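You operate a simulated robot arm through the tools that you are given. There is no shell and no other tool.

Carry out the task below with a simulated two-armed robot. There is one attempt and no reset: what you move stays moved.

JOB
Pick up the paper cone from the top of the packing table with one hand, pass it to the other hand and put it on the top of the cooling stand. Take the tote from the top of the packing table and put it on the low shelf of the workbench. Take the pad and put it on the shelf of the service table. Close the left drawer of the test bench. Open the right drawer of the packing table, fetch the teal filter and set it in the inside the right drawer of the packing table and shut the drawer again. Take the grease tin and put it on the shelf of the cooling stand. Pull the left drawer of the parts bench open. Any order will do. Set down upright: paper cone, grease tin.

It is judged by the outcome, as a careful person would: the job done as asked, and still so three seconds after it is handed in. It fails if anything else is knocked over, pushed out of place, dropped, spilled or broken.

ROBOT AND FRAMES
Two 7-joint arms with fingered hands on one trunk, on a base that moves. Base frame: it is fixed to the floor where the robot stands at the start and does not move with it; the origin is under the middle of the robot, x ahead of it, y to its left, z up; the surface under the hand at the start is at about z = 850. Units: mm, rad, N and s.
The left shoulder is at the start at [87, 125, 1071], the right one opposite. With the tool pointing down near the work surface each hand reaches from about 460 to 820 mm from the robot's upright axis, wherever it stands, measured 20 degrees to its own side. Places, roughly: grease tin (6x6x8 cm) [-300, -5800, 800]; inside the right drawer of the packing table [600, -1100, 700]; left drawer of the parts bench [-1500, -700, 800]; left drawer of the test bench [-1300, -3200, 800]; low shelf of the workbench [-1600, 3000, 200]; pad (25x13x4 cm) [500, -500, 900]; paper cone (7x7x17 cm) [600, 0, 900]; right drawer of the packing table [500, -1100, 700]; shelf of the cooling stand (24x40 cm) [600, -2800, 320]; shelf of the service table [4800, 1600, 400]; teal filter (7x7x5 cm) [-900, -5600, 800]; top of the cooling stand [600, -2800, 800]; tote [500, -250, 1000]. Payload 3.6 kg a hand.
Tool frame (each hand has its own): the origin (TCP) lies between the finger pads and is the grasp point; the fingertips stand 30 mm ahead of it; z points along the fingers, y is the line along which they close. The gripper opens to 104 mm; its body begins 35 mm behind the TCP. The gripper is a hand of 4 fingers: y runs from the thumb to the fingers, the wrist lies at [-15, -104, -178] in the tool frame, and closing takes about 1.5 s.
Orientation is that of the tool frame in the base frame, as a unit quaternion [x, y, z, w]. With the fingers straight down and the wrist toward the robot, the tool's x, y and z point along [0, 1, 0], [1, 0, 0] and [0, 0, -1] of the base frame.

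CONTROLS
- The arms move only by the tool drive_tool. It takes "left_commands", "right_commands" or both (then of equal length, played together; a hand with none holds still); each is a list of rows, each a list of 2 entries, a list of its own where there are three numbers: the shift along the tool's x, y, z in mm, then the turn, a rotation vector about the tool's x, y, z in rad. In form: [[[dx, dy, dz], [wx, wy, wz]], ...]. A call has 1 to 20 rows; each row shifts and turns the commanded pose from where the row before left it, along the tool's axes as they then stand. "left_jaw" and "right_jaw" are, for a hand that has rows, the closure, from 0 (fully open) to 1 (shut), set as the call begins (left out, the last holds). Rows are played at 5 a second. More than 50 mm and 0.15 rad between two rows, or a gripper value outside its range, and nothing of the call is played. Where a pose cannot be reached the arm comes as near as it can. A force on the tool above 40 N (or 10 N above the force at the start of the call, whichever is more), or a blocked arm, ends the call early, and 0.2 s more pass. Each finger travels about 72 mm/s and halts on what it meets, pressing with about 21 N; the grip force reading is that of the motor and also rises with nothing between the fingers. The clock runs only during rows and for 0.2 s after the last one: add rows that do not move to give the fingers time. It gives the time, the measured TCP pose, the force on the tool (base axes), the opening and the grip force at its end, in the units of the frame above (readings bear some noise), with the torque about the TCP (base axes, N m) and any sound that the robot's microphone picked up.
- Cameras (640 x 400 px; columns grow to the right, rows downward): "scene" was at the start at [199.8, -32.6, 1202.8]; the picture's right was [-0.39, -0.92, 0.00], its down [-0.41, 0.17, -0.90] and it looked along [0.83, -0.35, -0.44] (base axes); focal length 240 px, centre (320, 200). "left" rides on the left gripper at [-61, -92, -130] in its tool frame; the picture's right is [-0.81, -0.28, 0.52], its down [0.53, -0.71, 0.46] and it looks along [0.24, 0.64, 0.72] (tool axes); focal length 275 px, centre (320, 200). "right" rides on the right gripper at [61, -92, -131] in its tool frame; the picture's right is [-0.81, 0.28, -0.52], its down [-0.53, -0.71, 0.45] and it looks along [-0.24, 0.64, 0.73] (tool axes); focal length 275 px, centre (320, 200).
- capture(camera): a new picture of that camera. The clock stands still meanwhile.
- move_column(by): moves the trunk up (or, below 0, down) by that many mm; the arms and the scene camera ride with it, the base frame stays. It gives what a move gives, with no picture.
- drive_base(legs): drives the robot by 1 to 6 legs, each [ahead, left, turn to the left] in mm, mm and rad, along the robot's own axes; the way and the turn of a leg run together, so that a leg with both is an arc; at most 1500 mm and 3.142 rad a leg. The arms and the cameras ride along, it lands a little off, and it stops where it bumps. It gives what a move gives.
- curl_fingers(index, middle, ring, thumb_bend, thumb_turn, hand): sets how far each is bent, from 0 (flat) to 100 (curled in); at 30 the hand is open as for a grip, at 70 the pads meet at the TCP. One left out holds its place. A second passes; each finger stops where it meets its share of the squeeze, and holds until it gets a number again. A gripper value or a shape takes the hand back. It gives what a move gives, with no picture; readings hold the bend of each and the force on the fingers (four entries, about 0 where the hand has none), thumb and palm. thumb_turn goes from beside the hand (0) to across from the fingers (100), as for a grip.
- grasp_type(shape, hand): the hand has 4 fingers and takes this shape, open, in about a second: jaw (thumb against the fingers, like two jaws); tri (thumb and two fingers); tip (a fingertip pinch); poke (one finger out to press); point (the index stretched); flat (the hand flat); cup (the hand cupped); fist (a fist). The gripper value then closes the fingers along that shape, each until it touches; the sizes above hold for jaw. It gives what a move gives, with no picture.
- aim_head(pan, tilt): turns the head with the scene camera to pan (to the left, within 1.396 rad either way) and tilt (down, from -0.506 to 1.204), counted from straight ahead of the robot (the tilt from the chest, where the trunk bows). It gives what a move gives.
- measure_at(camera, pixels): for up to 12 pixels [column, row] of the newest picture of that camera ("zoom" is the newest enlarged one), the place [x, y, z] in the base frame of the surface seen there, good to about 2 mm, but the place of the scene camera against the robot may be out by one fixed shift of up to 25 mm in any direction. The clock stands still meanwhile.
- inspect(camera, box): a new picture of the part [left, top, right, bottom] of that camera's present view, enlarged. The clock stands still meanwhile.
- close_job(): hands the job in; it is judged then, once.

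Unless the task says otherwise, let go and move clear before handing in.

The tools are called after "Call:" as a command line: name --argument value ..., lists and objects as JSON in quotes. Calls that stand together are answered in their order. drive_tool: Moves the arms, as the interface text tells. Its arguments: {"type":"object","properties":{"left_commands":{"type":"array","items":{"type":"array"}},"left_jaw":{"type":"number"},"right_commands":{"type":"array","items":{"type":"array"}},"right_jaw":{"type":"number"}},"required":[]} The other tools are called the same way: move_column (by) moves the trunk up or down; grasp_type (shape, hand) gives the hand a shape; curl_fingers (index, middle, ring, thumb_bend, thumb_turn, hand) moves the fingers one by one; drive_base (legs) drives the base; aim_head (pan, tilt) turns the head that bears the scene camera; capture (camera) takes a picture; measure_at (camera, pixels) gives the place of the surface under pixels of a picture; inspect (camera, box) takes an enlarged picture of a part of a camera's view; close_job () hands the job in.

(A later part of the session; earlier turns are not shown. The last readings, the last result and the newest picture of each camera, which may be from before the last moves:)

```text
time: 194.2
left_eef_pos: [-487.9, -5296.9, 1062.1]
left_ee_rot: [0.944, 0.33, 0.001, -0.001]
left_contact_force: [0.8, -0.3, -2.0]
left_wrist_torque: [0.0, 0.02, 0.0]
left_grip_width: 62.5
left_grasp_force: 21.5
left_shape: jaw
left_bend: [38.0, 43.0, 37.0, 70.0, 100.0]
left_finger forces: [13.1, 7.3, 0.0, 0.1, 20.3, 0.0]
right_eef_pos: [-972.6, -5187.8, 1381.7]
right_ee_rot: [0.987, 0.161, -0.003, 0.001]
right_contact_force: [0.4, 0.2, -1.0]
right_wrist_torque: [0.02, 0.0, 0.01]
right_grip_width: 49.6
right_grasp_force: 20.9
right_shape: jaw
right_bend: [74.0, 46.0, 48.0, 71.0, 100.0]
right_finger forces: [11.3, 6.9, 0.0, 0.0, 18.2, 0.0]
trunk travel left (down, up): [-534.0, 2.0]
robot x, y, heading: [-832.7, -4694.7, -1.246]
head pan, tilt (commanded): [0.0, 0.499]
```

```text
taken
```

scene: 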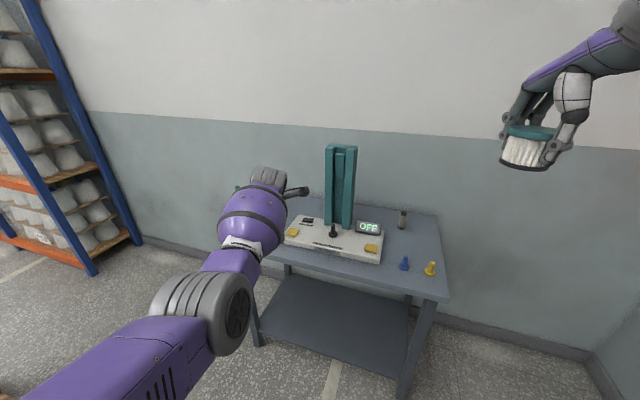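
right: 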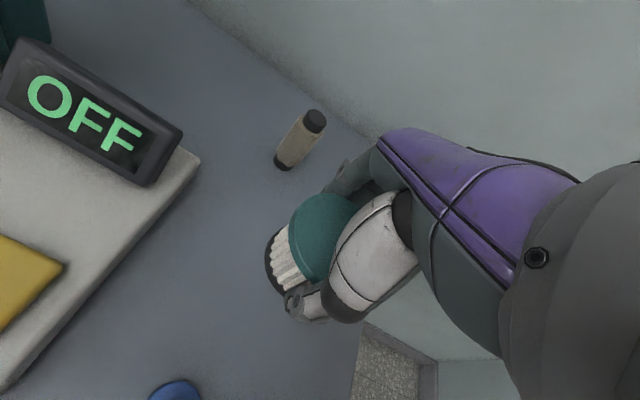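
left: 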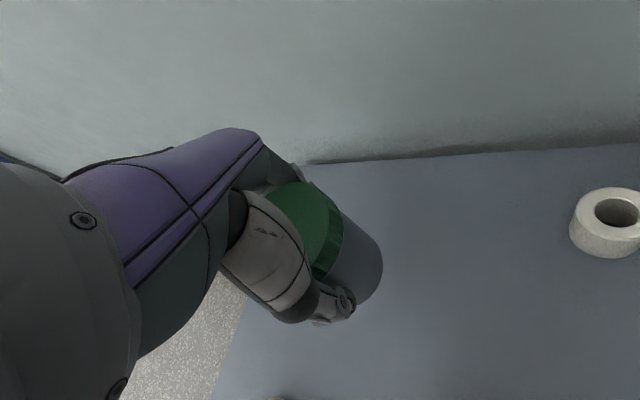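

Clear of the table. I'll turn to heading −90° and strafe left to the aisle's middle, then look back at the table to make sure that the spindles are standing.

Call:
drive_base --legs '[[0, 0, -0.325], [0, 400, 0]]'

Call:
capture --camera "scene"

Call:
aim_head --pan 1.39 --tilt 0.5

Call:
capture --camera "scene"

```text
time: 199.3
left_eef_pos: [-298.2, -5375.8, 1061.9]
left_ee_rot: [0.985, 0.174, 0.0, -0.002]
left_contact_force: [-0.2, 0.1, -2.6]
left_wrist_torque: [-0.01, -0.02, 0.0]
left_grip_width: 62.5
left_grasp_force: 21.3
left_shape: jaw
left_bend: [38.0, 43.0, 37.0, 70.0, 100.0]
left_finger forces: [13.0, 7.3, 0.0, 0.1, 20.2, 0.0]
right_eef_pos: [-723.7, -5118.4, 1381.7]
right_ee_rot: [1.0, 0.0, -0.003, 0.0]
right_contact_force: [-0.1, -0.3, -1.3]
right_wrist_torque: [-0.03, 0.04, -0.01]
right_grip_width: 50.0
right_grasp_force: 21.0
right_shape: jaw
right_bend: [74.0, 46.0, 48.0, 71.0, 100.0]
right_finger forces: [11.3, 7.0, 0.0, 0.0, 18.2, 0.0]
trunk travel left (down, up): [-534.0, 2.0]
robot x, y, heading: [-431.5, -4694.8, -1.572]
head pan, tilt (commanded): [0.0, 0.499]
```

```text
taken
```

scene: 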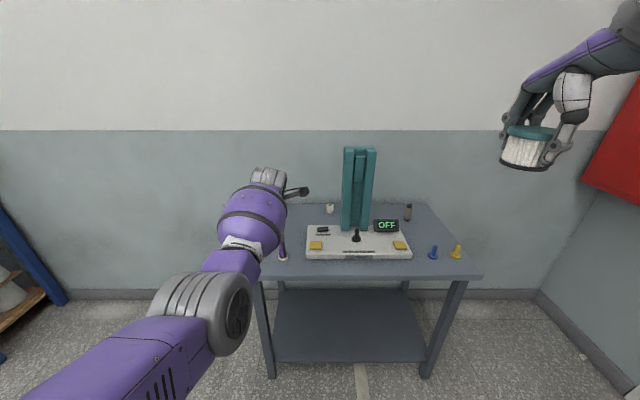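

```text
time: 200.8
left_eef_pos: [-297.7, -5375.3, 1062.8]
left_ee_rot: [0.985, 0.174, -0.001, -0.001]
left_contact_force: [-0.2, 1.2, -3.5]
left_wrist_torque: [-0.02, 0.02, -0.01]
left_grip_width: 62.5
left_grasp_force: 20.9
left_shape: jaw
left_bend: [38.0, 43.0, 37.0, 70.0, 100.0]
left_finger forces: [12.9, 7.3, 0.0, 0.1, 20.2, 0.1]
right_eef_pos: [-724.1, -5118.5, 1382.2]
right_ee_rot: [1.0, 0.0, -0.002, 0.0]
right_contact_force: [0.2, -0.6, -1.2]
right_wrist_torque: [0.01, -0.02, 0.0]
right_grip_width: 49.6
right_grasp_force: 21.1
right_shape: jaw
right_bend: [74.0, 46.0, 48.0, 71.0, 100.0]
right_finger forces: [11.3, 6.9, 0.0, 0.1, 18.2, 0.1]
trunk travel left (down, up): [-534.0, 2.0]
robot x, y, heading: [-431.8, -4699.2, -1.577]
head pan, tilt (commanded): [1.389, 0.499]
```

```text
taken
```

scene: 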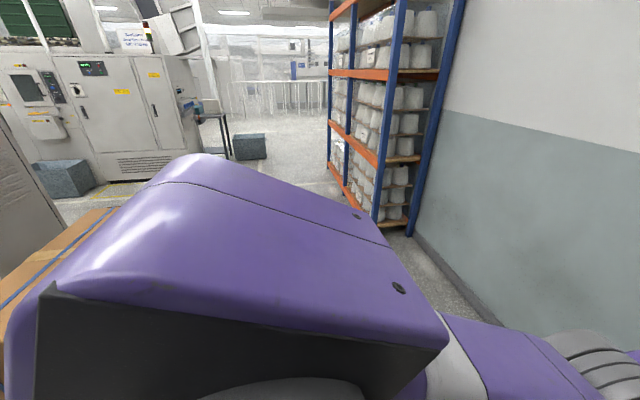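

The aisle is free. I'll back up along it toward y≈-1900 in two legs, looking back at the table on the way.

Call:
drive_base --legs '[[-1400, 0, 0], [-1400, 0, 0]]'

Call:
aim_head --pan 0.0 --tilt 0.3

Call:
inspect --camera "scene" --box '[240, 60, 460, 220]'

Call:
capture --camera "scene"

```text
time: 214.3
left_eef_pos: [-309.7, -2593.7, 1062.6]
left_ee_rot: [0.984, 0.176, 0.0, -0.001]
left_contact_force: [0.8, -0.4, -2.4]
left_wrist_torque: [-0.01, 0.0, -0.01]
left_grip_width: 62.6
left_grasp_force: 20.3
left_shape: jaw
left_bend: [38.0, 43.0, 37.0, 70.0, 100.0]
left_finger forces: [13.0, 7.3, 0.1, 0.1, 20.3, 0.0]
right_eef_pos: [-736.2, -2336.5, 1382.0]
right_ee_rot: [1.0, 0.002, -0.003, 0.0]
right_contact_force: [0.2, 0.3, -0.8]
right_wrist_torque: [-0.03, -0.03, 0.02]
right_grip_width: 49.4
right_grasp_force: 20.9
right_shape: jaw
right_bend: [74.0, 46.0, 48.0, 71.0, 100.0]
right_finger forces: [11.3, 6.9, 0.0, 0.0, 18.1, 0.0]
trunk travel left (down, up): [-534.0, 2.0]
robot x, y, heading: [-443.9, -1915.3, -1.564]
head pan, tilt (commanded): [1.389, 0.499]
```

```text
time: 215.8
left_eef_pos: [-308.7, -2594.0, 1061.6]
left_ee_rot: [0.984, 0.176, 0.0, -0.001]
left_contact_force: [-0.4, -0.1, -3.0]
left_wrist_torque: [0.0, 0.0, -0.03]
left_grip_width: 62.2
left_grasp_force: 21.1
left_shape: jaw
left_bend: [38.0, 43.0, 37.0, 70.0, 100.0]
left_finger forces: [13.0, 7.4, 0.0, 0.0, 20.2, 0.1]
right_eef_pos: [-735.8, -2337.6, 1381.5]
right_ee_rot: [1.0, 0.002, -0.002, 0.001]
right_contact_force: [-0.2, 0.0, -0.9]
right_wrist_torque: [0.0, -0.06, 0.0]
right_grip_width: 49.6
right_grasp_force: 21.6
right_shape: jaw
right_bend: [74.0, 46.0, 48.0, 71.0, 100.0]
right_finger forces: [11.4, 6.8, 0.1, 0.0, 18.1, 0.0]
trunk travel left (down, up): [-534.0, 2.0]
robot x, y, heading: [-443.1, -1912.1, -1.565]
head pan, tilt (commanded): [0.0, 0.3]
```

```text
2.50 times, centred on (350, 140) of scene
```

zoom: 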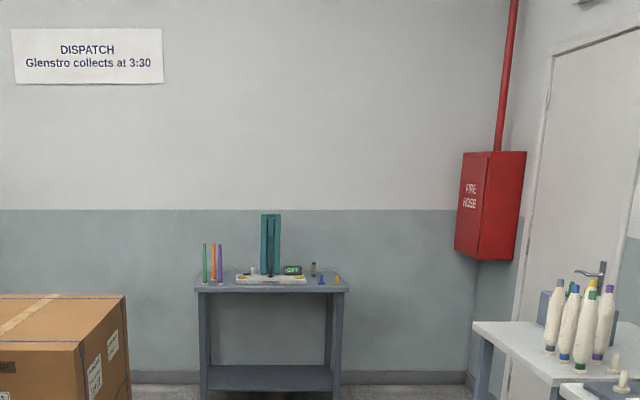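

```text
taken
```

scene: 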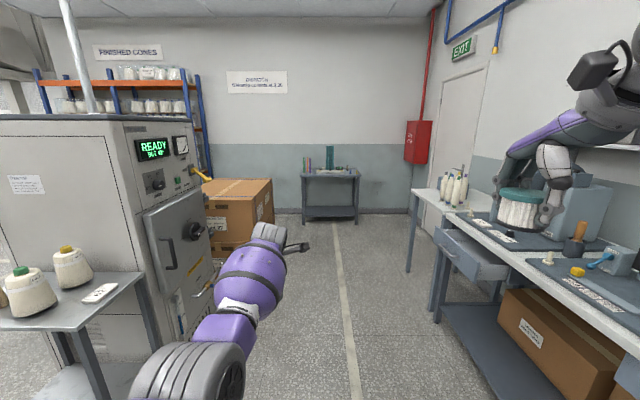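

All three spindles are standing and the table is undisturbed. I'll pull the left hand in and lower it relative to the trunk for the shelf, then strafe left to the stand's side.

Call:
drive_tool --left_commands '[[[15, -41, 0], [0, 0, 0]], [[15, -41, 0], [0, 0, 0]], [[15, -40, 0], [0, 0, 0]], [[0, 0, 45], [0, 0, 0]], [[0, 0, 45], [0, 0, 0]], [[0, 0, 45], [0, 0, 0]], [[0, 0, 0], [0, 0, 0]]]'

Call:
drive_base --legs '[[0, 930, -0.006]]'

Call:
move_column --by -300

Call:
aim_head --pan 0.2 --tilt 0.6

Call:
capture --camera "scene"

```text
time: 217.4
left_eef_pos: [-309.1, -2461.4, 926.4]
left_ee_rot: [0.984, 0.176, -0.001, -0.001]
left_contact_force: [-1.1, -0.1, -2.9]
left_wrist_torque: [0.01, 0.01, -0.02]
left_grip_width: 62.3
left_grasp_force: 21.1
left_shape: jaw
left_bend: [39.0, 43.0, 37.0, 70.0, 100.0]
left_finger forces: [12.9, 7.3, 0.0, 0.1, 20.1, 0.0]
right_eef_pos: [-736.1, -2337.1, 1381.5]
right_ee_rot: [1.0, 0.002, -0.002, 0.0]
right_contact_force: [0.3, 0.6, -1.4]
right_wrist_torque: [-0.02, 0.01, -0.01]
right_grip_width: 49.5
right_grasp_force: 21.6
right_shape: jaw
right_bend: [74.0, 46.0, 48.0, 71.0, 100.0]
right_finger forces: [11.4, 6.9, 0.0, 0.0, 18.0, 0.0]
trunk travel left (down, up): [-534.0, 2.0]
robot x, y, heading: [-444.1, -1914.8, -1.569]
head pan, tilt (commanded): [0.0, 0.3]
```

```text
time: 226.0
left_eef_pos: [624.8, -2460.5, 928.0]
left_ee_rot: [0.985, 0.172, 0.0, -0.001]
left_contact_force: [-0.2, -0.3, -1.4]
left_wrist_torque: [-0.02, 0.02, 0.01]
left_grip_width: 62.5
left_grasp_force: 21.1
left_shape: jaw
left_bend: [39.0, 43.0, 37.0, 70.0, 100.0]
left_finger forces: [12.9, 7.4, 0.0, 0.1, 20.0, 0.0]
right_eef_pos: [198.6, -2334.6, 1381.7]
right_ee_rot: [1.0, 0.001, -0.002, 0.0]
right_contact_force: [-0.1, 0.4, -0.5]
right_wrist_torque: [0.03, -0.01, 0.0]
right_grip_width: 49.6
right_grasp_force: 20.8
right_shape: jaw
right_bend: [74.0, 46.0, 48.0, 71.0, 100.0]
right_finger forces: [11.3, 6.9, 0.1, 0.1, 18.1, 0.0]
trunk travel left (down, up): [-534.0, 2.0]
robot x, y, heading: [489.6, -1914.2, -1.572]
head pan, tilt (commanded): [0.0, 0.3]
```

```text
time: 229.0
left_eef_pos: [624.9, -2461.8, 627.4]
left_ee_rot: [0.985, 0.173, -0.001, -0.001]
left_contact_force: [0.5, 0.6, -3.6]
left_wrist_torque: [0.0, 0.02, 0.0]
left_grip_width: 62.4
left_grasp_force: 20.8
left_shape: jaw
left_bend: [39.0, 43.0, 37.0, 70.0, 100.0]
left_finger forces: [12.6, 7.4, 0.1, 0.1, 19.9, 0.1]
right_eef_pos: [197.9, -2335.2, 1081.8]
right_ee_rot: [1.0, -0.001, -0.003, 0.0]
right_contact_force: [-0.2, -0.4, -1.3]
right_wrist_torque: [-0.02, -0.02, 0.02]
right_grip_width: 49.5
right_grasp_force: 21.0
right_shape: jaw
right_bend: [74.0, 46.0, 48.0, 71.0, 100.0]
right_finger forces: [11.3, 6.9, 0.0, 0.0, 18.1, 0.0]
trunk travel left (down, up): [-234.0, 302.0]
robot x, y, heading: [492.2, -1913.5, -1.573]
head pan, tilt (commanded): [0.0, 0.3]
```

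```text
time: 229.8
left_eef_pos: [624.9, -2461.5, 627.3]
left_ee_rot: [0.985, 0.173, 0.0, -0.001]
left_contact_force: [-0.9, 0.9, -3.6]
left_wrist_torque: [0.03, 0.05, 0.01]
left_grip_width: 62.1
left_grasp_force: 20.5
left_shape: jaw
left_bend: [39.0, 43.0, 37.0, 70.0, 100.0]
left_finger forces: [12.7, 7.5, 0.0, 0.0, 20.0, 0.0]
right_eef_pos: [199.1, -2334.7, 1082.5]
right_ee_rot: [1.0, 0.0, -0.003, 0.0]
right_contact_force: [-0.1, 0.2, -0.6]
right_wrist_torque: [-0.01, 0.01, 0.0]
right_grip_width: 49.6
right_grasp_force: 20.8
right_shape: jaw
right_bend: [74.0, 46.0, 48.0, 71.0, 100.0]
right_finger forces: [11.2, 6.9, 0.0, 0.1, 18.1, 0.0]
trunk travel left (down, up): [-234.0, 302.0]
robot x, y, heading: [491.9, -1910.4, -1.567]
head pan, tilt (commanded): [0.201, 0.6]
```

```text
taken
```

scene: 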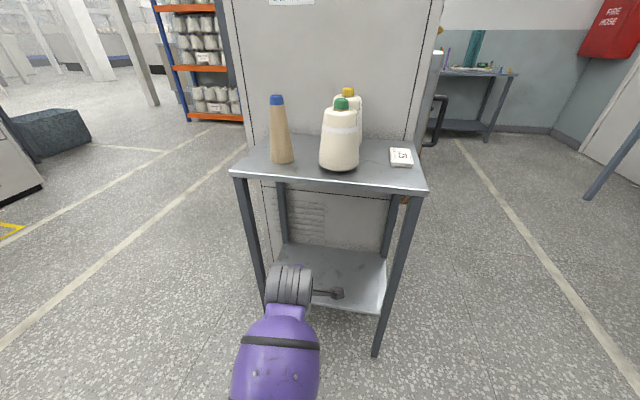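

The tin hangs in front of the shelf opening between the stand's legs. I'll lower the trunk the rest of the way and check from the left camera.

Call:
move_column --by -232

Call:
capture --camera "left"

Call:
capture --camera "scene"

```text
time: 231.9
left_eef_pos: [553.0, -2442.3, 326.7]
left_ee_rot: [0.985, 0.071, 0.031, -0.156]
left_contact_force: [-0.9, 1.1, -3.5]
left_wrist_torque: [-0.03, -0.01, 0.0]
left_grip_width: 61.9
left_grasp_force: 20.7
left_shape: jaw
left_bend: [39.0, 43.0, 37.0, 71.0, 100.0]
left_finger forces: [14.0, 6.7, 0.1, 0.0, 20.1, 0.1]
right_eef_pos: [199.0, -2327.6, 895.3]
right_ee_rot: [1.0, 0.0, -0.002, 0.005]
right_contact_force: [-0.7, 1.5, -0.4]
right_wrist_torque: [-0.1, 0.06, 0.01]
right_grip_width: 49.6
right_grasp_force: 21.0
right_shape: jaw
right_bend: [74.0, 46.0, 48.0, 71.0, 100.0]
right_finger forces: [11.3, 6.9, 0.1, 0.0, 18.3, 0.0]
trunk travel left (down, up): [-43.0, 493.0]
robot x, y, heading: [490.1, -1913.7, -1.571]
head pan, tilt (commanded): [0.201, 0.6]
stopped: the arm was blocked; the commanded pose is now the measured one
```

```text
taken
```

left: 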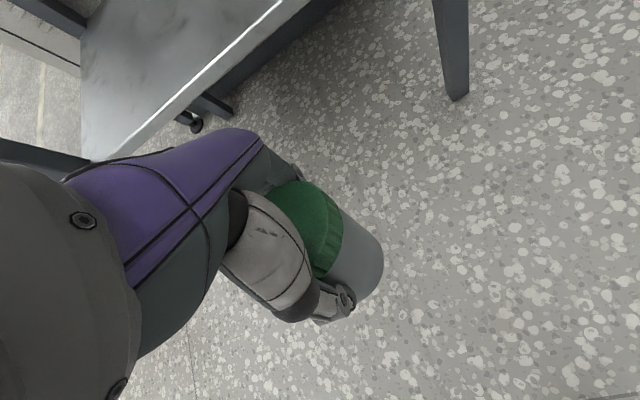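

```text
taken
```

scene: 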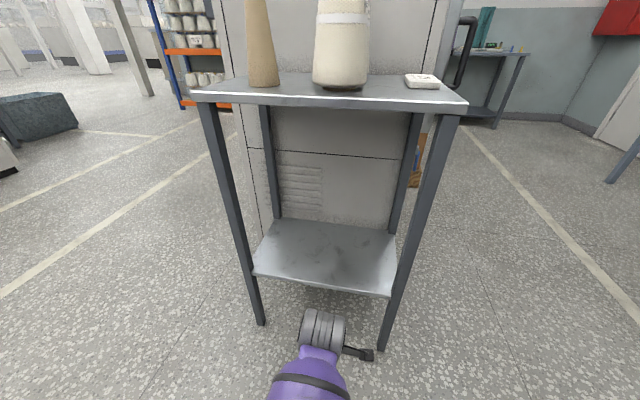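

The trunk stopped: the left forearm met my own bent knee, shifting the hand. I'll raise the trunk again to free it, and use a higher trunk with the arm reaching down more steeply.

Call:
move_column --by 110

Call:
drive_tool --left_commands '[[[0, 0, 0], [-0.0995, -0.0386, -0.0674]], [[0, 0, 0], [-0.0995, -0.0386, -0.0674]], [[0, 0, 0], [-0.0995, -0.0386, -0.0674]], [[0, 0, 0], [0, 0, 0]]]'

Call:
capture --camera "left"

```text
time: 233.3
left_eef_pos: [552.7, -2441.0, 429.4]
left_ee_rot: [0.984, 0.073, 0.03, -0.157]
left_contact_force: [0.7, 0.5, -2.4]
left_wrist_torque: [-0.01, -0.02, -0.01]
left_grip_width: 62.1
left_grasp_force: 20.9
left_shape: jaw
left_bend: [39.0, 43.0, 37.0, 71.0, 100.0]
left_finger forces: [13.8, 7.0, 0.0, 0.1, 20.0, 0.0]
right_eef_pos: [198.3, -2330.0, 996.1]
right_ee_rot: [1.0, 0.0, -0.003, 0.002]
right_contact_force: [-0.9, 0.4, -0.6]
right_wrist_torque: [-0.01, -0.01, -0.02]
right_grip_width: 49.6
right_grasp_force: 21.2
right_shape: jaw
right_bend: [74.0, 46.0, 48.0, 71.0, 100.0]
right_finger forces: [11.2, 6.9, 0.0, 0.0, 18.2, 0.0]
trunk travel left (down, up): [-153.0, 383.0]
robot x, y, heading: [492.8, -1912.2, -1.574]
head pan, tilt (commanded): [0.201, 0.6]
```

```text
time: 234.3
left_eef_pos: [552.5, -2441.5, 429.9]
left_ee_rot: [0.985, 0.174, -0.001, 0.001]
left_contact_force: [-0.4, 0.7, -2.4]
left_wrist_torque: [0.02, 0.03, 0.0]
left_grip_width: 62.0
left_grasp_force: 20.9
left_shape: jaw
left_bend: [39.0, 43.0, 37.0, 71.0, 100.0]
left_finger forces: [13.3, 6.9, 0.0, 0.0, 19.9, 0.1]
right_eef_pos: [199.2, -2329.1, 996.6]
right_ee_rot: [1.0, -0.001, -0.002, 0.003]
right_contact_force: [0.0, -0.1, -1.3]
right_wrist_torque: [-0.05, 0.01, 0.04]
right_grip_width: 49.6
right_grasp_force: 20.9
right_shape: jaw
right_bend: [74.0, 46.0, 48.0, 71.0, 100.0]
right_finger forces: [11.5, 6.9, 0.0, 0.1, 18.1, 0.0]
trunk travel left (down, up): [-153.0, 383.0]
robot x, y, heading: [488.1, -1910.7, -1.573]
head pan, tilt (commanded): [0.201, 0.6]
```

```text
taken
```

left: 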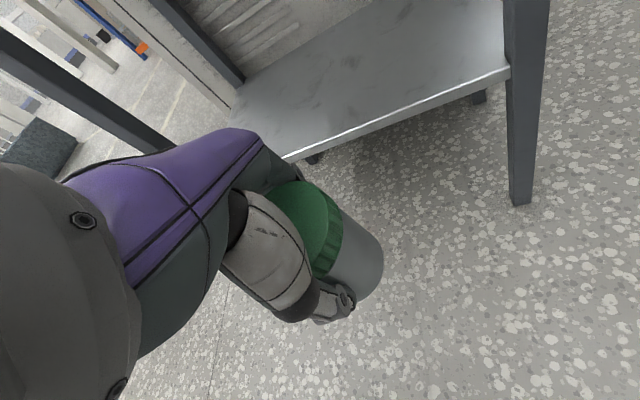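

Orientation is restored and the tin hangs plumb. I'll move the hand left/forward a little, lower to insertion height, and measure the shelf from the left camera.

Call:
drive_tool --left_commands '[[[28, 26, 16], [0, 0, 0]], [[28, 26, 16], [0, 0, 0]], [[0, 0, 0], [0, 0, 0]]]'

Call:
capture --camera "left"

Call:
capture --camera "scene"

```text
time: 235.1
left_eef_pos: [624.7, -2470.2, 397.5]
left_ee_rot: [0.985, 0.175, -0.001, 0.001]
left_contact_force: [0.1, -0.1, -2.2]
left_wrist_torque: [0.04, 0.03, 0.0]
left_grip_width: 61.8
left_grasp_force: 20.9
left_shape: jaw
left_bend: [39.0, 43.0, 37.0, 71.0, 100.0]
left_finger forces: [13.1, 7.1, 0.0, 0.0, 19.9, 0.0]
right_eef_pos: [198.2, -2331.2, 996.8]
right_ee_rot: [1.0, 0.0, -0.003, 0.003]
right_contact_force: [-0.1, -0.1, -1.1]
right_wrist_torque: [-0.03, 0.03, 0.01]
right_grip_width: 49.5
right_grasp_force: 21.0
right_shape: jaw
right_bend: [74.0, 46.0, 48.0, 71.0, 100.0]
right_finger forces: [11.4, 6.8, 0.0, 0.0, 18.3, 0.0]
trunk travel left (down, up): [-153.0, 383.0]
robot x, y, heading: [489.1, -1912.8, -1.57]
head pan, tilt (commanded): [0.201, 0.6]
```

```text
taken
```

left: 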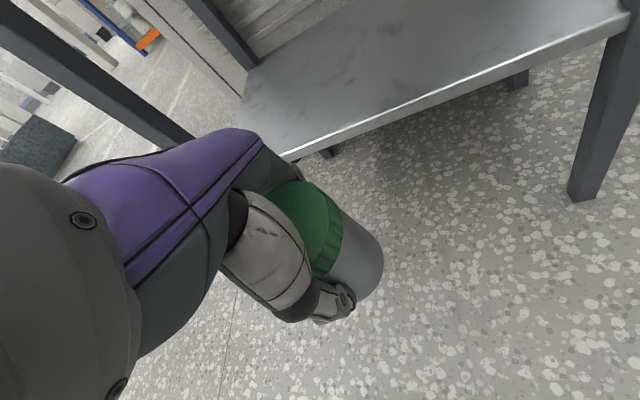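

```text
taken
```

scene: 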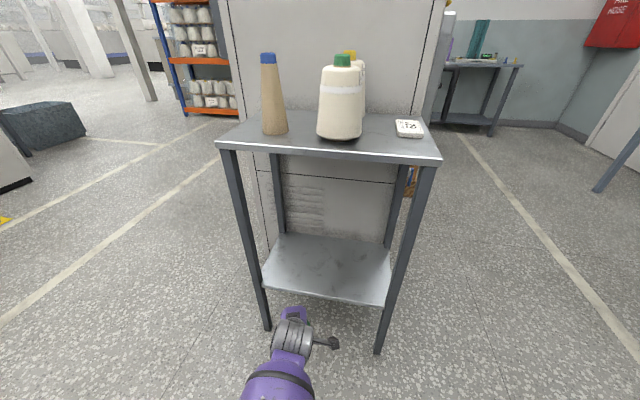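

Call:
measure_at --camera "left" --pixels '[[285, 155], [400, 120], [550, 65], [400, 60], [300, 110], [330, 90], [615, 100], [150, 110], [340, 260]]'

Call:
measure_at --camera "scene" --pixels '[[265, 283], [387, 304], [330, 265], [240, 145], [430, 155], [228, 190], [430, 200]]'

```text
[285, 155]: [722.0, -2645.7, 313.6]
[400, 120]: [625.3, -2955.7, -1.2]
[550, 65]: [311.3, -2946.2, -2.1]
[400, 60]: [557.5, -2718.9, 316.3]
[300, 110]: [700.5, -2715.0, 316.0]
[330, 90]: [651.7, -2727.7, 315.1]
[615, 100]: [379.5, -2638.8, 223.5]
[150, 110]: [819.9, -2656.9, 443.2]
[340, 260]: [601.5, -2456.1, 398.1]
```

```text
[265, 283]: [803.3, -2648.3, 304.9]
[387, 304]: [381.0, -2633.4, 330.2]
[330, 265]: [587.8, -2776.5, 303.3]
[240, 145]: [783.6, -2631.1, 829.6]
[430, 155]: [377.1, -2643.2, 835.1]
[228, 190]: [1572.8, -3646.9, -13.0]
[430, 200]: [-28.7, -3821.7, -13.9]
```

The shelf surface is at z≈316 with its edge at y≈-2650; the tin's bottom is ~22 mm above it. I'll drive ahead 280 mm to bring the tin in over the shelf at about (622,-2750).

Call:
drive_base --legs '[[280, 0, 0]]'

Call:
capture --camera "left"

Call:
capture --camera "scene"

```text
time: 237.1
left_eef_pos: [623.5, -2750.7, 397.8]
left_ee_rot: [0.985, 0.173, 0.0, 0.0]
left_contact_force: [1.1, 0.2, -2.9]
left_wrist_torque: [0.01, -0.01, -0.01]
left_grip_width: 62.2
left_grasp_force: 21.5
left_shape: jaw
left_bend: [39.0, 43.0, 37.0, 71.0, 100.0]
left_finger forces: [13.0, 7.0, 0.0, 0.0, 19.9, 0.0]
right_eef_pos: [198.4, -2609.9, 996.0]
right_ee_rot: [1.0, 0.0, -0.003, 0.002]
right_contact_force: [0.4, -0.6, -0.7]
right_wrist_torque: [0.02, -0.02, -0.01]
right_grip_width: 49.7
right_grasp_force: 21.0
right_shape: jaw
right_bend: [74.0, 46.0, 48.0, 71.0, 100.0]
right_finger forces: [11.4, 7.0, 0.1, 0.0, 18.2, 0.0]
trunk travel left (down, up): [-153.0, 383.0]
robot x, y, heading: [489.1, -2187.7, -1.572]
head pan, tilt (commanded): [0.201, 0.6]
```

```text
taken
```

left: 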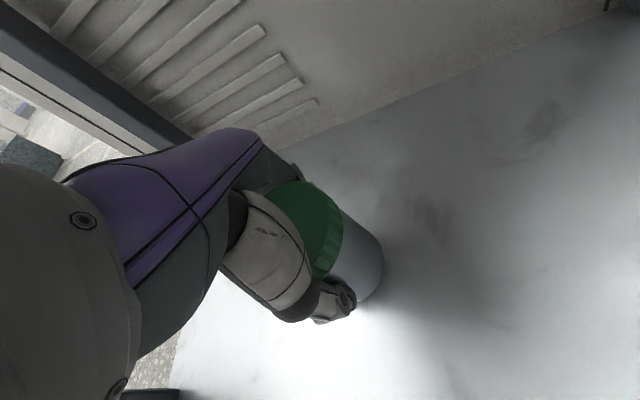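

```text
taken
```

scene: 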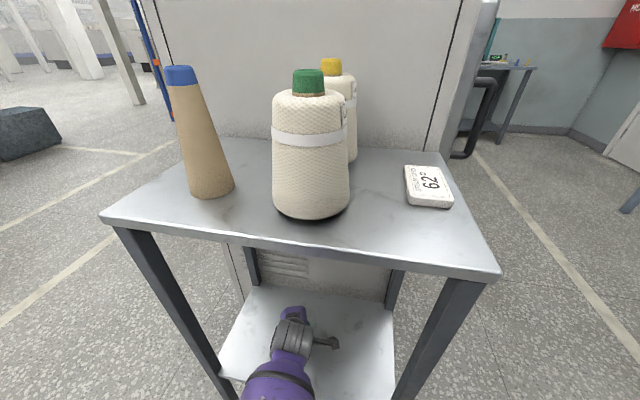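

The tin is well over the shelf. I'll lower it with small steps until it touches.

Call:
drive_tool --left_commands '[[[0, 0, 8], [0, 0, 0]], [[0, 0, 8], [0, 0, 0]], [[0, 0, 3], [0, 0, 0]], [[0, 0, 2], [0, 0, 0]], [[0, 0, 1], [0, 0, 0]], [[0, 0, 0], [0, 0, 0]]]'

Call:
capture --camera "left"

```text
time: 238.5
left_eef_pos: [622.4, -2751.6, 377.5]
left_ee_rot: [0.985, 0.174, -0.002, 0.002]
left_contact_force: [-0.8, -0.6, 13.5]
left_wrist_torque: [0.4, 0.01, 0.02]
left_grip_width: 62.0
left_grasp_force: 21.2
left_shape: jaw
left_bend: [39.0, 43.0, 37.0, 71.0, 100.0]
left_finger forces: [16.5, 7.4, 0.0, 0.1, 22.1, 0.0]
right_eef_pos: [197.6, -2608.1, 997.0]
right_ee_rot: [1.0, -0.001, -0.003, 0.003]
right_contact_force: [-0.1, 0.1, -1.2]
right_wrist_torque: [0.01, -0.01, 0.0]
right_grip_width: 49.5
right_grasp_force: 21.2
right_shape: jaw
right_bend: [74.0, 46.0, 48.0, 71.0, 100.0]
right_finger forces: [11.4, 6.9, 0.0, 0.1, 18.2, 0.0]
trunk travel left (down, up): [-153.0, 383.0]
robot x, y, heading: [490.1, -2194.5, -1.571]
head pan, tilt (commanded): [0.201, 0.6]
```

```text
taken
```

left: 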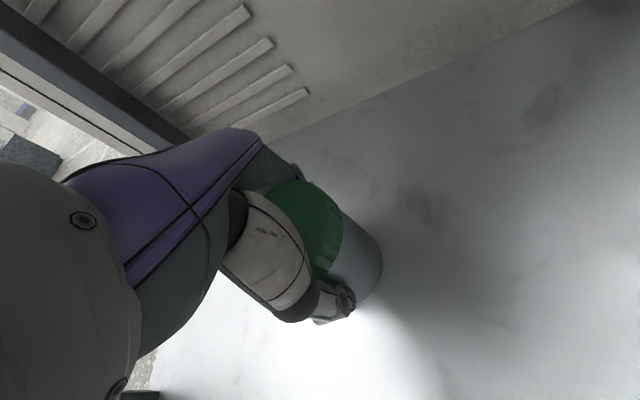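

The tin rests on the shelf (≈16 N). I'll release it, opening the hand, and check that it stands.

Call:
drive_tool --left_commands '[[[0, 0, 0], [0, 0, 0]], [[0, 0, 0], [0, 0, 0]], [[0, 0, 0], [0, 0, 0]], [[0, 0, 0], [0, 0, 0]], [[0, 0, 0], [0, 0, 0]], [[0, 0, 0], [0, 0, 0]], [[0, 0, 0], [0, 0, 0]]]' --left_jaw 0

Call:
capture --camera "left"

```text
time: 240.1
left_eef_pos: [623.0, -2749.6, 376.2]
left_ee_rot: [0.985, 0.174, -0.001, 0.0]
left_contact_force: [0.4, -0.2, 0.0]
left_wrist_torque: [0.0, 0.01, -0.01]
left_grip_width: 103.8
left_grasp_force: 0.1
left_shape: jaw
left_bend: [30.0, 30.0, 30.0, 30.0, 98.0]
left_finger forces: [0.1, 0.1, 0.0, 0.1, 0.0, 0.0]
right_eef_pos: [196.6, -2609.2, 997.0]
right_ee_rot: [1.0, 0.0, -0.002, 0.002]
right_contact_force: [0.1, 1.0, -0.4]
right_wrist_torque: [0.0, 0.0, 0.0]
right_grip_width: 49.4
right_grasp_force: 20.9
right_shape: jaw
right_bend: [74.0, 46.0, 48.0, 71.0, 100.0]
right_finger forces: [11.5, 7.0, 0.1, 0.0, 18.2, 0.1]
trunk travel left (down, up): [-153.0, 383.0]
robot x, y, heading: [492.1, -2191.7, -1.575]
head pan, tilt (commanded): [0.201, 0.6]
```

```text
taken
```

left: 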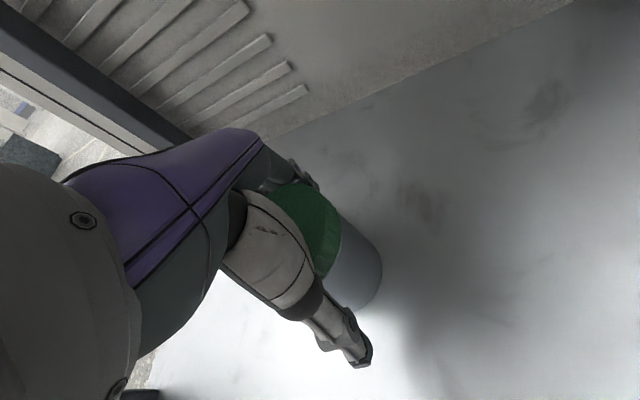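

The tin stands free. I'll lift the hand straight up off it, and look, before backing out.

Call:
drive_tool --left_commands '[[[0, 0, -15], [0, 0, 0]], [[0, 0, -25], [0, 0, 0]], [[0, 0, -25], [0, 0, 0]], [[0, 0, -20], [0, 0, 0]], [[0, 0, 0], [0, 0, 0]]]' --left_jaw 0

Call:
capture --camera "left"

```text
time: 241.3
left_eef_pos: [623.3, -2750.5, 461.3]
left_ee_rot: [0.985, 0.174, -0.001, -0.001]
left_contact_force: [0.2, 0.8, -0.3]
left_wrist_torque: [-0.03, -0.01, -0.02]
left_grip_width: 103.6
left_grasp_force: 0.1
left_shape: jaw
left_bend: [30.0, 30.0, 30.0, 30.0, 98.0]
left_finger forces: [0.0, 0.0, 0.1, 0.0, 0.0, 0.0]
right_eef_pos: [196.6, -2609.4, 996.4]
right_ee_rot: [1.0, -0.001, -0.003, 0.003]
right_contact_force: [0.0, -0.1, 0.0]
right_wrist_torque: [0.01, -0.01, 0.01]
right_grip_width: 49.3
right_grasp_force: 20.9
right_shape: jaw
right_bend: [74.0, 46.0, 48.0, 71.0, 100.0]
right_finger forces: [11.4, 6.9, 0.1, 0.1, 18.2, 0.1]
trunk travel left (down, up): [-153.0, 383.0]
robot x, y, heading: [490.0, -2193.5, -1.573]
head pan, tilt (commanded): [0.201, 0.6]
```

```text
taken
```

left: 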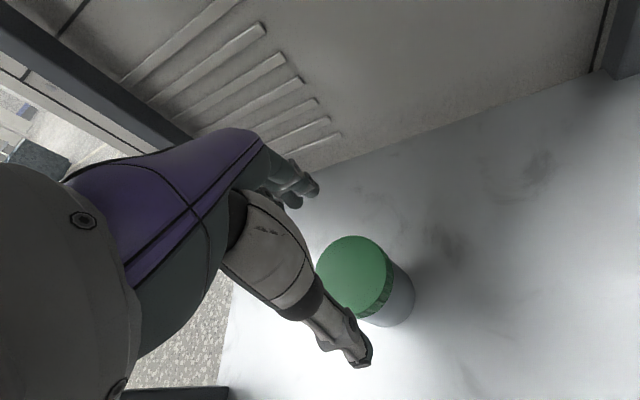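

The tin stands upright on the shelf. I'll back out, raise the trunk, and drive round to the front of the packing table with heading 0.

Call:
drive_base --legs '[[-300, 0, 0]]'

Call:
move_column --by 147

Call:
drive_tool --left_commands '[[[0, 0, -45], [0, 0, 0.115]], [[0, 0, -45], [0, 0, 0.115]], [[0, 0, -45], [0, 0, 0.118]], [[0, 0, -45], [0, 0, 0]], [[0, 0, -45], [0, 0, 0]], [[0, 0, -45], [0, 0, 0]], [[0, 0, -45], [0, 0, 0]], [[0, 0, -45], [0, 0, 0]], [[0, 0, -45], [0, 0, 0]], [[0, 0, 0], [0, 0, 0]]]'

Call:
drive_base --legs '[[0, -790, 0], [0, 0, 1.573], [0, 700, 0]]'

Call:
aim_head --pan 0.0 --tilt 0.5

Call:
capture --camera "scene"

```text
time: 243.3
left_eef_pos: [625.9, -2451.9, 459.6]
left_ee_rot: [0.985, 0.175, -0.001, 0.0]
left_contact_force: [-0.8, 0.8, -0.2]
left_wrist_torque: [0.02, 0.01, -0.01]
left_grip_width: 104.0
left_grasp_force: 0.0
left_shape: jaw
left_bend: [30.0, 30.0, 30.0, 30.0, 98.0]
left_finger forces: [0.0, 0.1, 0.1, 0.1, 0.0, 0.0]
right_eef_pos: [198.6, -2312.1, 996.2]
right_ee_rot: [1.0, 0.001, -0.003, 0.003]
right_contact_force: [0.1, -1.0, -0.8]
right_wrist_torque: [0.0, 0.01, 0.01]
right_grip_width: 49.5
right_grasp_force: 21.2
right_shape: jaw
right_bend: [74.0, 46.0, 48.0, 71.0, 100.0]
right_finger forces: [11.4, 7.0, 0.1, 0.0, 18.1, 0.1]
trunk travel left (down, up): [-153.0, 383.0]
robot x, y, heading: [488.0, -1896.8, -1.572]
head pan, tilt (commanded): [0.201, 0.6]
```

```text
time: 245.1
left_eef_pos: [625.9, -2451.3, 607.6]
left_ee_rot: [0.984, 0.176, -0.001, 0.0]
left_contact_force: [0.0, -0.3, 0.6]
left_wrist_torque: [0.01, -0.01, 0.0]
left_grip_width: 103.5
left_grasp_force: 0.1
left_shape: jaw
left_bend: [30.0, 30.0, 30.0, 30.0, 98.0]
left_finger forces: [0.0, 0.0, 0.0, 0.0, 0.0, 0.0]
right_eef_pos: [198.8, -2312.9, 1143.3]
right_ee_rot: [1.0, 0.001, -0.003, 0.003]
right_contact_force: [0.5, -0.6, -0.9]
right_wrist_torque: [-0.02, -0.01, -0.04]
right_grip_width: 49.6
right_grasp_force: 20.9
right_shape: jaw
right_bend: [74.0, 46.0, 48.0, 71.0, 100.0]
right_finger forces: [11.6, 7.0, 0.0, 0.0, 18.2, 0.1]
trunk travel left (down, up): [-300.0, 236.0]
robot x, y, heading: [491.7, -1899.0, -1.568]
head pan, tilt (commanded): [0.201, 0.6]
```

```text
time: 247.2
left_eef_pos: [629.9, -2486.4, 988.0]
left_ee_rot: [1.0, 0.002, 0.0, 0.001]
left_contact_force: [-0.1, 0.1, -0.4]
left_wrist_torque: [0.01, 0.01, 0.03]
left_grip_width: 103.8
left_grasp_force: 0.1
left_shape: jaw
left_bend: [30.0, 30.0, 30.0, 30.0, 98.0]
left_finger forces: [0.1, 0.1, 0.1, 0.0, 0.0, 0.1]
left hand out of reach, approached as far as the arm can: row 8, 9
right_eef_pos: [198.5, -2312.1, 1143.7]
right_ee_rot: [1.0, 0.002, -0.002, 0.003]
right_contact_force: [0.0, 0.4, -0.7]
right_wrist_torque: [-0.01, 0.0, 0.01]
right_grip_width: 49.7
right_grasp_force: 20.8
right_shape: jaw
right_bend: [74.0, 46.0, 48.0, 71.0, 100.0]
right_finger forces: [11.4, 7.1, 0.0, 0.0, 18.2, 0.0]
trunk travel left (down, up): [-300.0, 236.0]
robot x, y, heading: [490.3, -1894.9, -1.57]
head pan, tilt (commanded): [0.201, 0.6]
```

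```text
time: 264.6
left_eef_pos: [288.2, -1058.5, 987.7]
left_ee_rot: [0.703, 0.711, 0.0, 0.001]
left_contact_force: [-0.3, 0.3, -0.5]
left_wrist_torque: [0.06, -0.02, 0.0]
left_grip_width: 103.7
left_grasp_force: 0.0
left_shape: jaw
left_bend: [30.0, 30.0, 30.0, 30.0, 98.0]
left_finger forces: [0.0, 0.0, 0.0, 0.1, 0.0, 0.0]
right_eef_pos: [116.4, -1488.0, 1144.3]
right_ee_rot: [0.705, 0.709, 0.0, 0.003]
right_contact_force: [0.3, -0.2, -0.6]
right_wrist_torque: [0.01, 0.0, 0.0]
right_grip_width: 49.1
right_grasp_force: 21.1
right_shape: jaw
right_bend: [74.0, 46.0, 48.0, 71.0, 100.0]
right_finger forces: [11.4, 6.9, 0.1, 0.0, 17.8, 0.1]
trunk travel left (down, up): [-300.0, 236.0]
robot x, y, heading: [-302.7, -1200.9, 0.008]
head pan, tilt (commanded): [0.201, 0.6]
```

```text
time: 265.3
left_eef_pos: [289.1, -1057.6, 988.0]
left_ee_rot: [0.703, 0.711, 0.0, 0.001]
left_contact_force: [0.1, 0.5, 0.6]
left_wrist_torque: [-0.01, -0.01, -0.02]
left_grip_width: 103.6
left_grasp_force: 0.0
left_shape: jaw
left_bend: [30.0, 30.0, 30.0, 30.0, 98.0]
left_finger forces: [0.0, 0.0, 0.0, 0.0, 0.0, 0.1]
right_eef_pos: [115.6, -1487.7, 1143.5]
right_ee_rot: [0.705, 0.709, 0.0, 0.004]
right_contact_force: [0.4, -0.5, -1.2]
right_wrist_torque: [-0.04, -0.01, -0.03]
right_grip_width: 49.4
right_grasp_force: 21.0
right_shape: jaw
right_bend: [74.0, 46.0, 48.0, 71.0, 100.0]
right_finger forces: [11.3, 7.0, 0.0, 0.0, 17.9, 0.1]
trunk travel left (down, up): [-300.0, 236.0]
robot x, y, heading: [-304.3, -1199.2, 0.003]
head pan, tilt (commanded): [0.0, 0.499]
```

```text
taken
```

scene: 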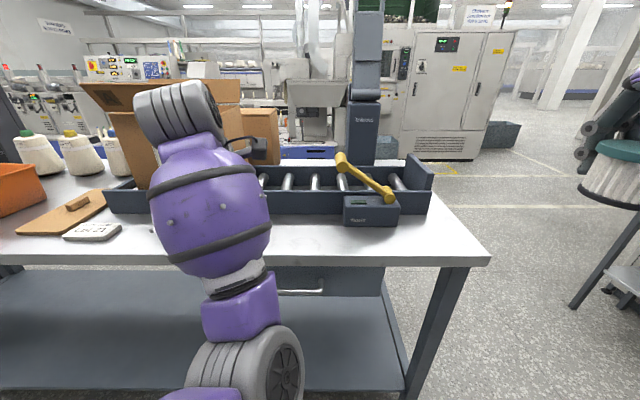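

Facing the packing table; its right drawer is visible at (320,280), partly behind my left arm. I'll move the left hand back and to the side, lower the trunk for a better view, and look at the handle.

Call:
measure_at --camera "scene" --pixels '[[300, 291], [380, 280], [330, 275], [340, 258], [470, 263], [310, 270]]'

Call:
drive_tool --left_commands '[[[35, -30, 0], [0, 0, 0]], [[35, -30, 0], [0, 0, 0]], [[35, -30, 0], [0, 0, 0]], [[35, -30, 0], [0, 0, 0]], [[35, -30, 0], [0, 0, 0]], [[0, 0, 0], [0, 0, 0]]]'

Call:
move_column --by -150

Call:
capture --camera "scene"

```text
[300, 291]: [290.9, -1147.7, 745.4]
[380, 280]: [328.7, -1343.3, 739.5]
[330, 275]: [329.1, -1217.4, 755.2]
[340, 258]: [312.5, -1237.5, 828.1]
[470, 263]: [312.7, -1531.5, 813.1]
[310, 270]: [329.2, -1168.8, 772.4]
```

```text
time: 266.7
left_eef_pos: [190.4, -866.7, 954.2]
left_ee_rot: [0.704, 0.711, 0.001, 0.002]
left_contact_force: [-0.6, -0.4, -0.2]
left_wrist_torque: [0.01, -0.03, 0.04]
left_grip_width: 103.8
left_grasp_force: 0.0
left_shape: jaw
left_bend: [30.0, 30.0, 30.0, 30.0, 98.0]
left_finger forces: [0.0, 0.0, 0.0, 0.0, 0.0, 0.0]
left hand out of reach, approached as far as the arm can: row 1, 2, 3, 4
right_eef_pos: [115.6, -1488.9, 1142.4]
right_ee_rot: [0.705, 0.709, 0.0, 0.003]
right_contact_force: [0.7, 0.4, -0.3]
right_wrist_torque: [0.0, 0.0, 0.03]
right_grip_width: 49.6
right_grasp_force: 21.3
right_shape: jaw
right_bend: [74.0, 46.0, 48.0, 71.0, 100.0]
right_finger forces: [11.4, 6.9, 0.0, 0.0, 17.9, 0.1]
trunk travel left (down, up): [-300.0, 236.0]
robot x, y, heading: [-303.6, -1199.1, 0.008]
head pan, tilt (commanded): [0.0, 0.499]
```

```text
time: 268.4
left_eef_pos: [203.9, -863.7, 766.5]
left_ee_rot: [0.702, 0.711, -0.03, -0.029]
left_contact_force: [-0.4, -0.6, 0.0]
left_wrist_torque: [0.01, 0.01, -0.01]
left_grip_width: 103.8
left_grasp_force: 0.0
left_shape: jaw
left_bend: [30.0, 30.0, 30.0, 30.0, 98.0]
left_finger forces: [0.0, 0.1, 0.0, 0.0, 0.0, 0.0]
right_eef_pos: [115.6, -1489.1, 993.1]
right_ee_rot: [0.705, 0.71, 0.001, 0.004]
right_contact_force: [-0.2, 0.7, -1.1]
right_wrist_torque: [0.0, -0.02, 0.04]
right_grip_width: 49.5
right_grasp_force: 20.6
right_shape: jaw
right_bend: [74.0, 46.0, 48.0, 71.0, 100.0]
right_finger forces: [11.2, 6.9, 0.0, 0.0, 17.9, 0.0]
trunk travel left (down, up): [-150.0, 386.0]
robot x, y, heading: [-301.3, -1196.8, 0.006]
head pan, tilt (commanded): [0.0, 0.499]
```

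```text
taken
```

scene: 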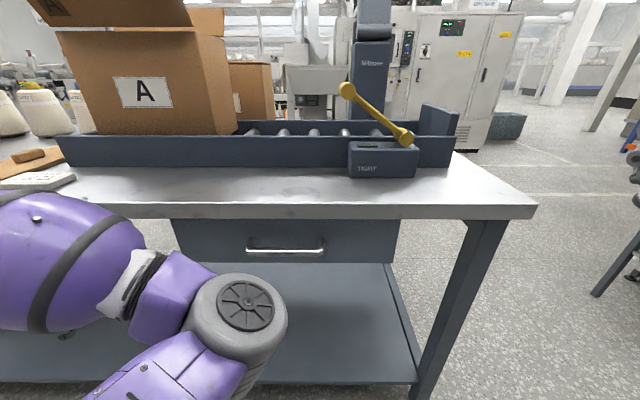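

The drawer and its bar handle (248–325, 250) are now in clear view. I'll zoom in and measure the handle and the drawer front.

Call:
inspect --camera "scene" --box '[160, 200, 420, 300]'

Call:
measure_at --camera "scene" --pixels '[[250, 250], [285, 250], [323, 250], [250, 241], [285, 232], [285, 256], [180, 225], [396, 225], [200, 255], [390, 255], [285, 215], [323, 242]]'

```text
2.46 times, centred on (290, 250) of scene
```

zoom: 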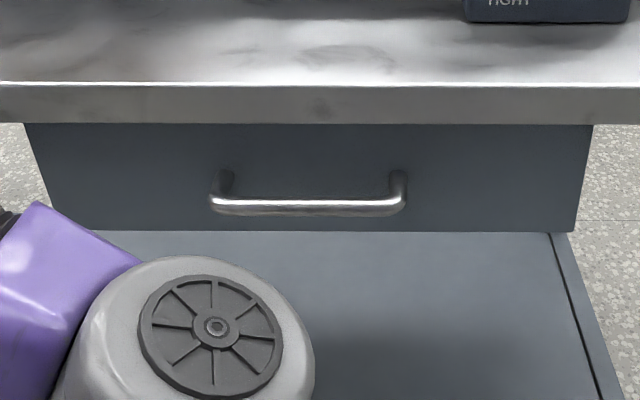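

```text
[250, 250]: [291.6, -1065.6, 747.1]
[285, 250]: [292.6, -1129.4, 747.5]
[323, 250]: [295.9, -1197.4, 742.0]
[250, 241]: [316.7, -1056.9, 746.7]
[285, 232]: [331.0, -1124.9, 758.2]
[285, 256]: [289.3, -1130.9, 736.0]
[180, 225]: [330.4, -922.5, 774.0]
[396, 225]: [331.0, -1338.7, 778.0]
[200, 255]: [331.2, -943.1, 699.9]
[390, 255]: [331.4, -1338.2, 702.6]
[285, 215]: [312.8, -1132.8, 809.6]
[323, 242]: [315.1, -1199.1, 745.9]
```

The handle bar is at x≈295, y −1060…−1199, z≈758 (corrected), with the drawer front at x≈331. I'll bring the left hand back to a good pose first, then pitch it so that the fingers point forward-down to hook the bar.

Call:
drive_tool --left_commands '[[[-30, -15, -25], [0, 0, 0]], [[-30, -15, -25], [0, 0, 0]], [[-30, -15, -25], [0, 0, 0]], [[-30, 0, -25], [0, 0, 0]], [[0, 0, 0], [0, 0, 0]]]' --left_jaw 0

Call:
capture --camera "scene"

```text
time: 269.6
left_eef_pos: [221.2, -866.9, 865.1]
left_ee_rot: [0.702, 0.71, -0.029, -0.029]
left_contact_force: [-0.1, 0.3, 0.6]
left_wrist_torque: [-0.02, -0.02, -0.02]
left_grip_width: 103.6
left_grasp_force: 0.1
left_shape: jaw
left_bend: [30.0, 30.0, 30.0, 30.0, 98.0]
left_finger forces: [0.1, 0.1, 0.0, 0.0, 0.1, 0.0]
left hand out of reach, approached as far as the arm can: row 1, 2, 3, 4
right_eef_pos: [116.3, -1488.1, 993.4]
right_ee_rot: [0.705, 0.71, 0.0, 0.003]
right_contact_force: [0.6, 0.1, -0.9]
right_wrist_torque: [-0.01, 0.0, 0.02]
right_grip_width: 49.5
right_grasp_force: 21.0
right_shape: jaw
right_bend: [74.0, 46.0, 48.0, 71.0, 100.0]
right_finger forces: [11.3, 6.9, 0.0, 0.1, 18.0, 0.1]
trunk travel left (down, up): [-150.0, 386.0]
robot x, y, heading: [-300.5, -1202.4, 0.004]
head pan, tilt (commanded): [0.0, 0.499]
```

```text
taken
```

scene: 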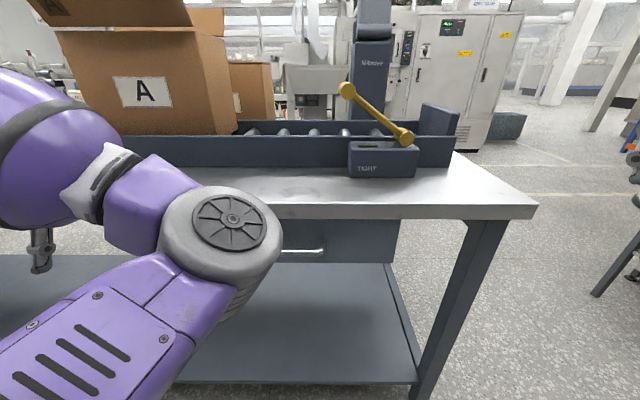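

The left elbow has swung inward into an awkward posture, which limits its reach. I'll guide the hand back toward its starting pose, ahead and high, to let the elbow swing out again.

Call:
drive_tool --left_commands '[[[-30, 0, -35], [0, 0, 0]], [[-30, 0, -35], [0, 0, 0]], [[-30, 5, -35], [0, 0, 0]], [[-30, 5, -30], [0, 0, 0]], [[-30, 5, -20], [0, 0, 0]], [[-30, 10, 0], [0, 0, 0]], [[-30, 10, 0], [0, 0, 0]], [[0, 0, 0], [0, 0, 0]]]' --left_jaw 0

Call:
capture --camera "scene"

```text
time: 271.4
left_eef_pos: [333.7, -995.9, 1034.8]
left_ee_rot: [0.703, 0.71, -0.03, -0.029]
left_contact_force: [0.7, -0.6, 0.7]
left_wrist_torque: [0.0, 0.0, -0.01]
left_grip_width: 103.5
left_grasp_force: 0.0
left_shape: jaw
left_bend: [30.0, 30.0, 30.0, 30.0, 98.0]
left_finger forces: [0.1, 0.1, 0.0, 0.0, 0.0, 0.1]
left hand out of reach, approached as far as the arm can: row 1, 2, 3, 4, 5, 6, 7
right_eef_pos: [116.4, -1487.3, 993.7]
right_ee_rot: [0.705, 0.709, 0.0, 0.003]
right_contact_force: [0.5, -0.9, -1.3]
right_wrist_torque: [0.02, -0.02, 0.03]
right_grip_width: 49.4
right_grasp_force: 20.7
right_shape: jaw
right_bend: [74.0, 46.0, 48.0, 71.0, 100.0]
right_finger forces: [11.2, 6.9, 0.1, 0.0, 17.9, 0.0]
trunk travel left (down, up): [-150.0, 386.0]
robot x, y, heading: [-300.7, -1197.3, -0.0]
head pan, tilt (commanded): [0.0, 0.499]
```

```text
taken
```

scene: 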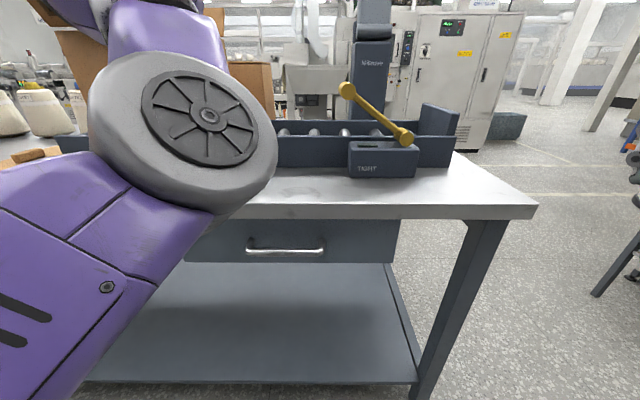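

The elbow is still inward. I'll pull the hand back to a nearer, comfortable place and turn it clockwise about the vertical, so that the wrist drives the elbow outward.

Call:
drive_tool --left_commands '[[[0, -40, 0], [0, 0, 0.14]], [[0, -40, 0], [0, 0, 0.14]], [[0, -40, 0], [0, 0, 0.14]], [[0, -30, 0], [0, 0, 0.14]], [[0, 0, 0], [0, 0, 0.14]], [[0, 0, 0], [0, 0, 0.14]], [[0, 0, 0], [0, 0, 0]]]' --left_jaw 0

Call:
capture --camera "scene"

```text
time: 273.0
left_eef_pos: [284.1, -922.6, 1024.7]
left_ee_rot: [0.931, 0.362, -0.038, -0.014]
left_contact_force: [0.3, 0.8, 0.2]
left_wrist_torque: [-0.04, 0.05, 0.0]
left_grip_width: 104.1
left_grasp_force: 0.1
left_shape: jaw
left_bend: [30.0, 30.0, 30.0, 30.0, 98.0]
left_finger forces: [0.0, 0.0, 0.0, 0.0, 0.0, 0.0]
left hand out of reach, approached as far as the arm can: row 1, 2, 3, 4, 5, 6
right_eef_pos: [115.9, -1488.6, 993.7]
right_ee_rot: [0.704, 0.71, 0.0, 0.004]
right_contact_force: [-0.6, -0.9, -0.9]
right_wrist_torque: [-0.01, -0.04, 0.02]
right_grip_width: 49.3
right_grasp_force: 21.5
right_shape: jaw
right_bend: [74.0, 46.0, 48.0, 71.0, 100.0]
right_finger forces: [11.3, 6.9, 0.0, 0.0, 17.9, 0.0]
trunk travel left (down, up): [-150.0, 386.0]
robot x, y, heading: [-301.4, -1198.1, 0.001]
head pan, tilt (commanded): [0.0, 0.499]
```

```text
taken
```

scene: 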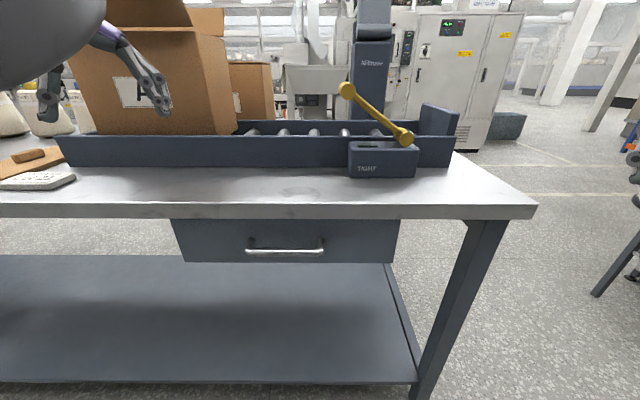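

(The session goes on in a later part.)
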